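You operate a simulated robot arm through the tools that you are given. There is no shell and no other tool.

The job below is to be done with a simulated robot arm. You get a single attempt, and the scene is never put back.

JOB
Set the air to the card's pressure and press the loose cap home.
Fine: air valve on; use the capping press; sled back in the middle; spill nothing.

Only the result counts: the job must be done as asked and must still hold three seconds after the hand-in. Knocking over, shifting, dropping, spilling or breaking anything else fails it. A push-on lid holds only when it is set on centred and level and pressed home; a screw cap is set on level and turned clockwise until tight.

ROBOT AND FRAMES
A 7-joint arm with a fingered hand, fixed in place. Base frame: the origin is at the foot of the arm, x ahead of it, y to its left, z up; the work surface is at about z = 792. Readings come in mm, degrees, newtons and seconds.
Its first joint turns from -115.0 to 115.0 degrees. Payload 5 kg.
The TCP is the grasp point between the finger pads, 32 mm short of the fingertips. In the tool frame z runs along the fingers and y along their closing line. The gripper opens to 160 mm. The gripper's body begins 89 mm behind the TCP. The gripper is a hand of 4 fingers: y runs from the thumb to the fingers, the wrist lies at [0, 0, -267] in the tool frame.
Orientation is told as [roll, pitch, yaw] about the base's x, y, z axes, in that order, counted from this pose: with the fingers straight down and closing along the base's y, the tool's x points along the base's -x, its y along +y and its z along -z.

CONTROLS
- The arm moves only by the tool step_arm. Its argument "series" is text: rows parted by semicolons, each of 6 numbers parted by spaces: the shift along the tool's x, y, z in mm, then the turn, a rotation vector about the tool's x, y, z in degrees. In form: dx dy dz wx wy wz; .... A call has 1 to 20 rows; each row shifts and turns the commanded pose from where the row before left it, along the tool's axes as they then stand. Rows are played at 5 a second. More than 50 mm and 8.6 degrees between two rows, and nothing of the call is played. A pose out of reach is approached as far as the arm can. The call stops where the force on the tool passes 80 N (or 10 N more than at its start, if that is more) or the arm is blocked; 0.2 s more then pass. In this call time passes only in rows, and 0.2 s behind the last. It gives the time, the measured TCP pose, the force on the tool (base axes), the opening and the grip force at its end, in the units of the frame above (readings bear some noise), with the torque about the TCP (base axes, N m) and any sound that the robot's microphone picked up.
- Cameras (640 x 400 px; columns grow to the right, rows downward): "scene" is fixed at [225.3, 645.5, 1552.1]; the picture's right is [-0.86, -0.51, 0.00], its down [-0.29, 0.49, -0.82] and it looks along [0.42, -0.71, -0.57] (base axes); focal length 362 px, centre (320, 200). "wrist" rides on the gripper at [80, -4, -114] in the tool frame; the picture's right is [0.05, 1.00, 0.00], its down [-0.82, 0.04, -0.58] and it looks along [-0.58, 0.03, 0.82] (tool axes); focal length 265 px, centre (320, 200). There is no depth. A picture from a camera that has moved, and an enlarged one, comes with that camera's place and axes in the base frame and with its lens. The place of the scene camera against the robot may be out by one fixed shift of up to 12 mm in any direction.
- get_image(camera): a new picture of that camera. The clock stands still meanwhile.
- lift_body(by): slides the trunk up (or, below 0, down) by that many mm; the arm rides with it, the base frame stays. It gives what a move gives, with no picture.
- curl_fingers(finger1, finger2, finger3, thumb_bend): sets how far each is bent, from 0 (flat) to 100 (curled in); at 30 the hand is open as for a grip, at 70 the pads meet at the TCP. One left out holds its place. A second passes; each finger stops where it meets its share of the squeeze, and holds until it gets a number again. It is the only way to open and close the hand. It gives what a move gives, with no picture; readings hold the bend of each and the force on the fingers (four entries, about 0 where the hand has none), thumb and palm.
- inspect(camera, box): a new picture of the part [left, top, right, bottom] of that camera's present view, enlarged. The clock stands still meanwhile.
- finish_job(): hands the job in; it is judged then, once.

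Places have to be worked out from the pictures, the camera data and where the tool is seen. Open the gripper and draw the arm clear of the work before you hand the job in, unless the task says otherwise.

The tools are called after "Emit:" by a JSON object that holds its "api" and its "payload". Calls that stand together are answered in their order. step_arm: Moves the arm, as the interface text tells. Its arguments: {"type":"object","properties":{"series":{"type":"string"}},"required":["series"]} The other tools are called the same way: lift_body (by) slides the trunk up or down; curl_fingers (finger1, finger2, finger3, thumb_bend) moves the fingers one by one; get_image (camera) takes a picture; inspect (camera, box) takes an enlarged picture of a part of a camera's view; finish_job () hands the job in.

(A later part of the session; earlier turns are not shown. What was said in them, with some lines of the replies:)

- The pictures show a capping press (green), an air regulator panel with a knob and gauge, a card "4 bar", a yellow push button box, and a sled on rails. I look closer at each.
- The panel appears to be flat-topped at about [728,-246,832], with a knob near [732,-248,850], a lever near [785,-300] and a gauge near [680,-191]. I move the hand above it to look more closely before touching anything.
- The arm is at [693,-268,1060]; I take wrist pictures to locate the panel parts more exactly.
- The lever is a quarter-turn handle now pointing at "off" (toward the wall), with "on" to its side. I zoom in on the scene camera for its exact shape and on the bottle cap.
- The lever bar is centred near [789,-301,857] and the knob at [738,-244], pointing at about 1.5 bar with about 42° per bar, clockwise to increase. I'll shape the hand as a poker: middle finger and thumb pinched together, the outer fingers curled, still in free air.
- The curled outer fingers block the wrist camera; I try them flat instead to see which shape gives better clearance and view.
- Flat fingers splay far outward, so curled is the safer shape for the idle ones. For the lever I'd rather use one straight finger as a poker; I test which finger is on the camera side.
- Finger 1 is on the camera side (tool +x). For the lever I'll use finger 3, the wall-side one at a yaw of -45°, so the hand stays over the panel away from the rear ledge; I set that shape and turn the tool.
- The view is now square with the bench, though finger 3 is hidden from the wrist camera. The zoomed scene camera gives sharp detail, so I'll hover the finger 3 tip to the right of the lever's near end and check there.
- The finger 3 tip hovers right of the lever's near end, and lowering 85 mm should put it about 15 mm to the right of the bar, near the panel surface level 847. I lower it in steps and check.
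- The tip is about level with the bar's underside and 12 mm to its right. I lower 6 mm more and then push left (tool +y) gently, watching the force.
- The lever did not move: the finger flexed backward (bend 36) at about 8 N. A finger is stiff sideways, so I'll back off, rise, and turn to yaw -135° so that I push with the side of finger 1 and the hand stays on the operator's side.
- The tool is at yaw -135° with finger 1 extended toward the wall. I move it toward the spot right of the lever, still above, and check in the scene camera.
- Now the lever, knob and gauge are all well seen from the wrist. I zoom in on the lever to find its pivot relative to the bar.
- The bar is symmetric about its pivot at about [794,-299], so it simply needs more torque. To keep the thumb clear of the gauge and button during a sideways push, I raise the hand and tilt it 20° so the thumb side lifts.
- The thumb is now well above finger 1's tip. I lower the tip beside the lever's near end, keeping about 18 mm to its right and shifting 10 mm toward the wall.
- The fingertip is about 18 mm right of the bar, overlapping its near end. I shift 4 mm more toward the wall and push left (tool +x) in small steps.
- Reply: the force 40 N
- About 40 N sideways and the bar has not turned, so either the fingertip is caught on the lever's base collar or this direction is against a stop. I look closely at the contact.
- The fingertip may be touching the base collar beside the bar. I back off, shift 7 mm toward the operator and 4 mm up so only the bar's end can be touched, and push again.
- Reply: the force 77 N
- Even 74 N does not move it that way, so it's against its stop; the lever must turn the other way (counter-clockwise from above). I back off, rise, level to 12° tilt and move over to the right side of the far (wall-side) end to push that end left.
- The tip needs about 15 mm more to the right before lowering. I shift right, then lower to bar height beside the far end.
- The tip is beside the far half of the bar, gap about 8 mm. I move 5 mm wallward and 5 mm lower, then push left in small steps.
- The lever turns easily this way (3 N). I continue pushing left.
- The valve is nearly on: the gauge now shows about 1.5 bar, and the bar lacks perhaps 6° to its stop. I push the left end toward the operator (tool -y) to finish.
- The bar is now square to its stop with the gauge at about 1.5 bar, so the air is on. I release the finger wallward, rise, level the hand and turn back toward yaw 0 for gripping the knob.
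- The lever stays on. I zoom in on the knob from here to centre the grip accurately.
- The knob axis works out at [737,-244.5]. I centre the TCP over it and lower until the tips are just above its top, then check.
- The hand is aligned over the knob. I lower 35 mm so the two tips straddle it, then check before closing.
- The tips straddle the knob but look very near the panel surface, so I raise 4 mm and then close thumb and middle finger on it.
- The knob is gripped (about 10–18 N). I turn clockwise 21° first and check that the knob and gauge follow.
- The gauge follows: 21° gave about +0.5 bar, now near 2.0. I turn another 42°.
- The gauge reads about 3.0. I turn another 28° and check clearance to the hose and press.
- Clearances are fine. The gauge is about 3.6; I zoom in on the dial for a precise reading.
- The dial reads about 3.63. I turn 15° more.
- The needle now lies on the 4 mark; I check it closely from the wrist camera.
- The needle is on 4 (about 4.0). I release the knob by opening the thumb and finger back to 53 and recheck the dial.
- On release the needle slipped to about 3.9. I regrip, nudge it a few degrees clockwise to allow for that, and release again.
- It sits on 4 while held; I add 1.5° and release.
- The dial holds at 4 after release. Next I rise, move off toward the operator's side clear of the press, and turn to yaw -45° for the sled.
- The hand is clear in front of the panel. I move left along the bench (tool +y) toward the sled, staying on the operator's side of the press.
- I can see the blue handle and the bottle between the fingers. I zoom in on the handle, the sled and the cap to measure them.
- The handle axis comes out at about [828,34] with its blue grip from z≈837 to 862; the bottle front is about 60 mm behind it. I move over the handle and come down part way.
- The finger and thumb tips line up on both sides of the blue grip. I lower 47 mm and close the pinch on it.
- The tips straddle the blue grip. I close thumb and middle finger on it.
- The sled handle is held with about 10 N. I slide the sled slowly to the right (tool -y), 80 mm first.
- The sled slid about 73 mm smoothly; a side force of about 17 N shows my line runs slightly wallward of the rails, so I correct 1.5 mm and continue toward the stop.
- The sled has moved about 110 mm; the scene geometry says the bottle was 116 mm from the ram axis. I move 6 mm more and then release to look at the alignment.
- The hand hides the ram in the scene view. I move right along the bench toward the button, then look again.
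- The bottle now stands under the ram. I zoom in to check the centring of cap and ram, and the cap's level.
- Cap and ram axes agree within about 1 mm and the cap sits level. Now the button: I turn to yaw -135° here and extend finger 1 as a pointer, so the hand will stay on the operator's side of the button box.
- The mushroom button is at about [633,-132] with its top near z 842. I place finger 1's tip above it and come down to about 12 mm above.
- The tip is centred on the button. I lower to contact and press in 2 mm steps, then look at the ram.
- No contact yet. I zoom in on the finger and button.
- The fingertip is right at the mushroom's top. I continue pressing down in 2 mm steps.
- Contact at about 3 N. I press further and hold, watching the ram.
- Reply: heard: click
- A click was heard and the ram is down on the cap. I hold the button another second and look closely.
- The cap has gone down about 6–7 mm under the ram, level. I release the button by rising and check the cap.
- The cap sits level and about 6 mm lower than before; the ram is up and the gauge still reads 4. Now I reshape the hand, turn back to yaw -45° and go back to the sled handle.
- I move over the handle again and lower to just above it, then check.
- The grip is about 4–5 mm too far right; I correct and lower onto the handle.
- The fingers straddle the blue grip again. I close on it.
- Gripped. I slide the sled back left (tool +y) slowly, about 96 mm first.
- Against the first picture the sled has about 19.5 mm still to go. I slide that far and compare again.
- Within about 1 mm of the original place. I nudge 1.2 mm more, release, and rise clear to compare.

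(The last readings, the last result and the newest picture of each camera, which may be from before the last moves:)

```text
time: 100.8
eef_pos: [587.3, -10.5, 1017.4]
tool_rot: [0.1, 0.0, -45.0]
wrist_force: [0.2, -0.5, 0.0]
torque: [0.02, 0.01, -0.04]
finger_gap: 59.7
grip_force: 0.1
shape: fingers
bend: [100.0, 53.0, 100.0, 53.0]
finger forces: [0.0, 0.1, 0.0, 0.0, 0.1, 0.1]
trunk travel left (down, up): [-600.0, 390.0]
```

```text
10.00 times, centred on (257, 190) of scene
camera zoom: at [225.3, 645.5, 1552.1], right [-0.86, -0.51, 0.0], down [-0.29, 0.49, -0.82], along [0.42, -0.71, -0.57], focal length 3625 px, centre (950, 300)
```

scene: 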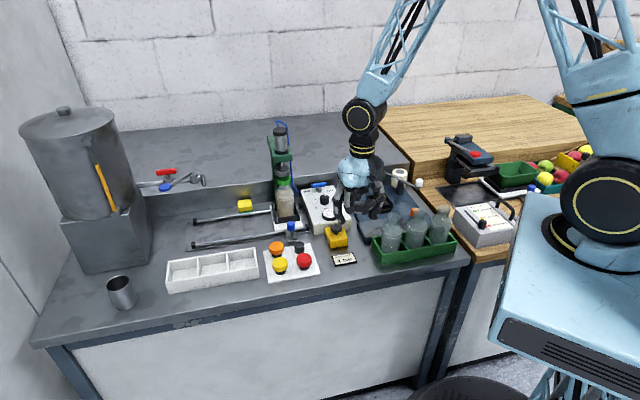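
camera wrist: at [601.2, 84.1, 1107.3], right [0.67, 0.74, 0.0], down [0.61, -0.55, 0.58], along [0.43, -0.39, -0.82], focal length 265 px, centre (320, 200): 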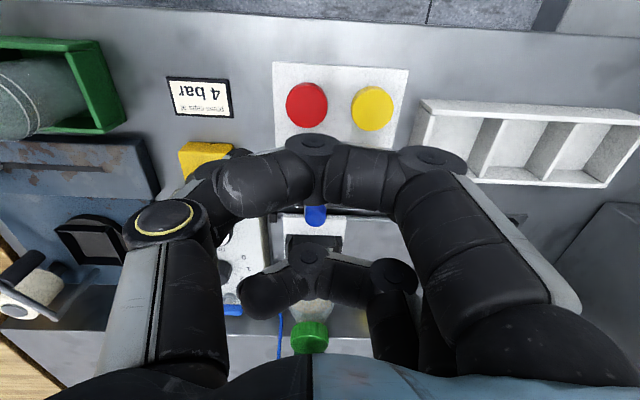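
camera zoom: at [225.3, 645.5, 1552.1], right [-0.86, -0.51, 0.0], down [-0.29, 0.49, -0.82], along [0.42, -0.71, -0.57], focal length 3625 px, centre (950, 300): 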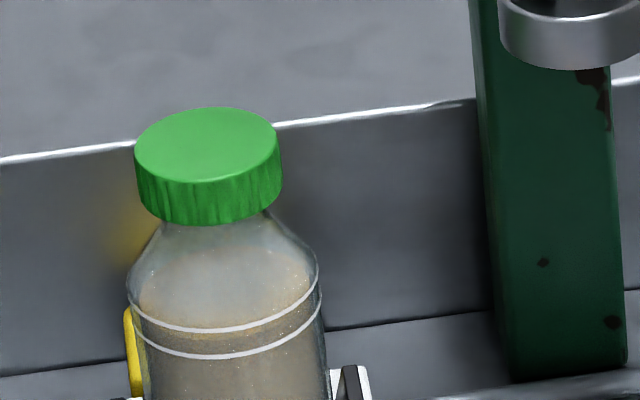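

The sled matches its original position to within a fraction of a millimetre, and the cap sits level and lower on the neck. I raise the arm, open the hand and withdraw to the start area, then check everything.

Emit:
{"api": "step_arm", "payload": {"series": "0 0 -48 0 0 0; 0 0 -48 0 0 0; -24.5 -32 0 0 0 0; -24.5 -32 0 0 0 0; -24.5 -32 0 0 0 0; -24.5 -32 0 0 0 0; -24.5 -32 0 0 0 0; -24.5 -32 0 0 0 0; -24.5 -32 0 0 0 0; -24.5 -32 0 0 0 0; 0 0 0 0 0 -7.5; 0 0 0 0 0 -7.5; 0 0 0 0 0 -7.5; 0 0 0 0 0 -7.5; 0 0 0 0 0 -7.5; 0 0 0 0 0 -7.5; 0 0 0 0 0 0"}}

Emit:
{"api": "curl_fingers", "payload": {"finger1": 30, "finger2": 30, "finger3": 30, "thumb_bend": 30}}

Emit:
{"api": "get_image", "payload": {"camera": "scene"}}

Emit:
{"api": "inspect", "payload": {"camera": "scene", "box": [300, 170, 364, 230]}}

Emit:
{"api": "inspect", "payload": {"camera": "scene", "box": [229, 172, 261, 192]}}

Emit:
{"api": "get_image", "payload": {"camera": "wrist"}}

```text
time: 104.4
eef_pos: [544.0, -331.4, 1115.5]
tool_rot: [-0.1, 0.0, 0.1]
wrist_force: [-0.1, -0.3, -1.2]
torque: [-0.03, 0.03, 0.01]
finger_gap: 59.8
grip_force: 0.0
shape: fingers
bend: [100.0, 53.0, 100.0, 53.0]
finger forces: [0.0, 0.0, 0.0, 0.0, 0.1, 0.0]
trunk travel left (down, up): [-600.0, 390.0]
```

```text
time: 105.4
eef_pos: [543.4, -331.1, 1115.5]
tool_rot: [-0.1, 0.1, 0.0]
wrist_force: [-0.5, -0.1, 0.3]
torque: [0.0, 0.0, -0.03]
finger_gap: 169.9
grip_force: 0.1
shape: fingers
bend: [30.0, 30.0, 30.0, 30.0]
finger forces: [0.1, 0.0, 0.0, 0.0, 0.0, 0.1]
trunk travel left (down, up): [-600.0, 390.0]
```

```text
taken
```

scene: 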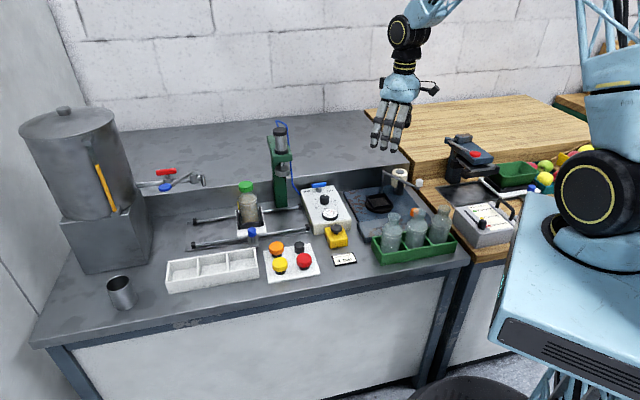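

```text
6.67 times, centred on (332, 200) of scene
camera zoom: at [225.3, 645.5, 1552.1], right [-0.86, -0.51, 0.0], down [-0.29, 0.49, -0.82], along [0.42, -0.71, -0.57], focal length 2416 px, centre (240, 200)
```

zoom: 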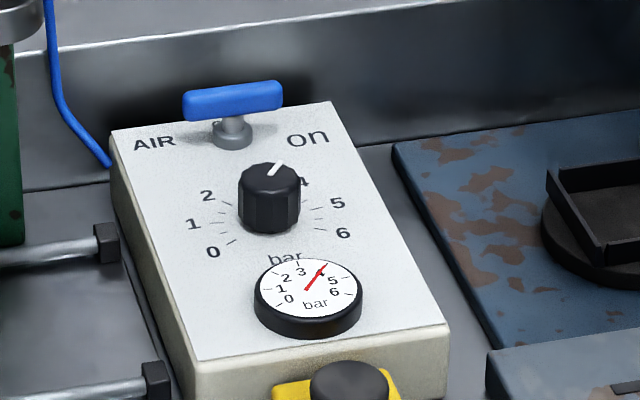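

```text
16.00 times, centred on (245, 182) of scene
camera zoom: at [225.3, 645.5, 1552.1], right [-0.86, -0.51, 0.0], down [-0.29, 0.49, -0.82], along [0.42, -0.71, -0.57], focal length 5799 px, centre (1520, 488)
```

zoom: 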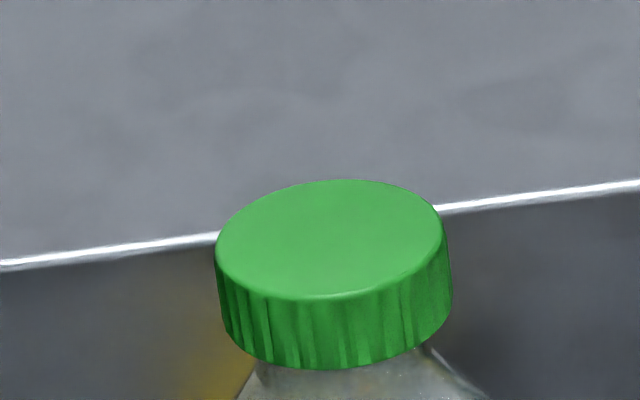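

```text
taken
camera wrist: at [463.3, -335.4, 1230.9], right [-0.05, 1.0, 0.0], down [0.82, 0.04, 0.58], along [0.58, 0.03, -0.82], focal length 265 px, centre (320, 200)
```

wrist: 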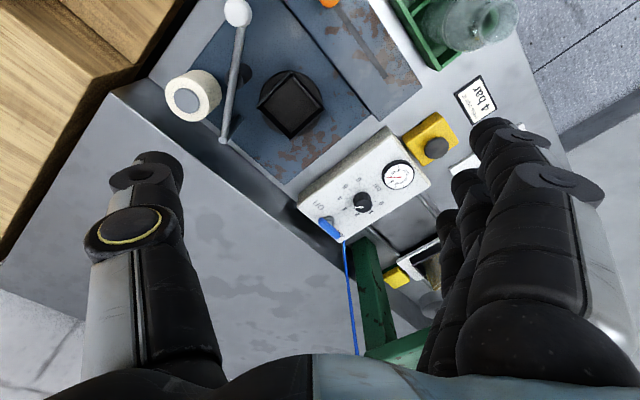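

Valve on, gauge on 4, sled in the middle and nothing else moved. I take one last close look at the cap's seating and level from the scene camera.

Emit:
{"api": "inspect", "payload": {"camera": "scene", "box": [233, 178, 261, 206]}}

Emit:
{"api": "inspect", "payload": {"camera": "scene", "box": [370, 195, 470, 265]}}

Emit:
{"api": "inspect", "payload": {"camera": "scene", "box": [320, 205, 344, 220]}}

```text
14.29 times, centred on (247, 192) of scene
camera zoom: at [225.3, 645.5, 1552.1], right [-0.86, -0.51, 0.0], down [-0.29, 0.49, -0.82], along [0.42, -0.71, -0.57], focal length 5178 px, centre (1363, 314)
```

zoom: 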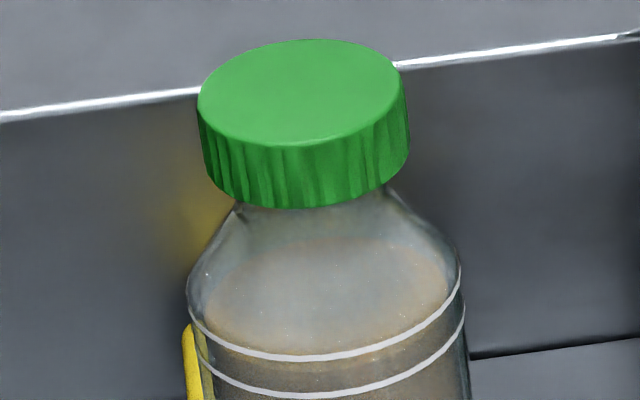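

```text
5.71 times, centred on (420, 230) of scene
camera zoom: at [225.3, 645.5, 1552.1], right [-0.86, -0.51, 0.0], down [-0.29, 0.49, -0.82], along [0.42, -0.71, -0.57], focal length 2071 px, centre (-251, 29)
```

zoom: 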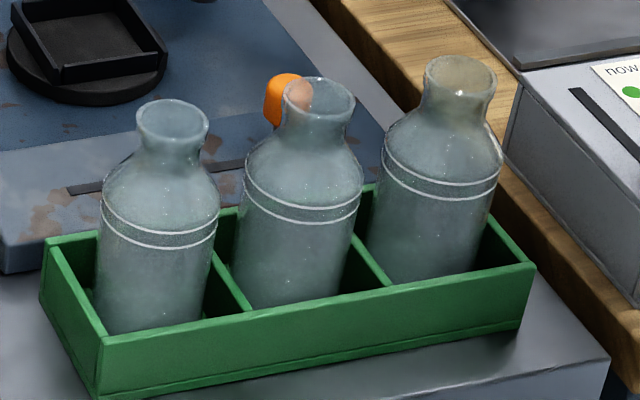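

```text
16.00 times, centred on (332, 212) of scene
camera zoom: at [225.3, 645.5, 1552.1], right [-0.86, -0.51, 0.0], down [-0.29, 0.49, -0.82], along [0.42, -0.71, -0.57], focal length 5799 px, centre (128, 0)
```

zoom: 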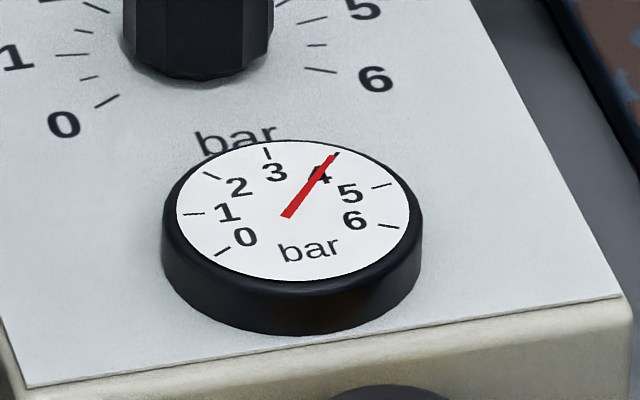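

The cap's lower edge runs parallel to the bottle's rings, so it is level and seated. The gauge reads 4 bar, the valve is on, the sled is in the middle and the arm is clear, so I hand in.

Emit:
{"api": "finish_job", "payload": {}}

```text
The job is handed in.
```

The loose green cap is pressed home, and I've handed the job in; I haven't had the verdict.

- **Air valve:** it is on. The lever turns counter-clockwise. I first pushed it the wrong way against its stop, with up to about 74 N; nothing moved and I saw no damage.
- **Pressure:** the gauge reads 4 bar, as on the card, and it was still there in my last check before the hand-in.
- **Cap:** I slid the sled under the capping press and pushed the button. The press came down with a click, and the cap ended about 6 mm lower and level on the bottle.
- **Sled:** it is back in the middle, within a fraction of a millimetre of where it started.
- **Rest of the bench:** in the last pictures nothing looks spilled, knocked over or moved. The hand is open and the arm is back near its starting place.
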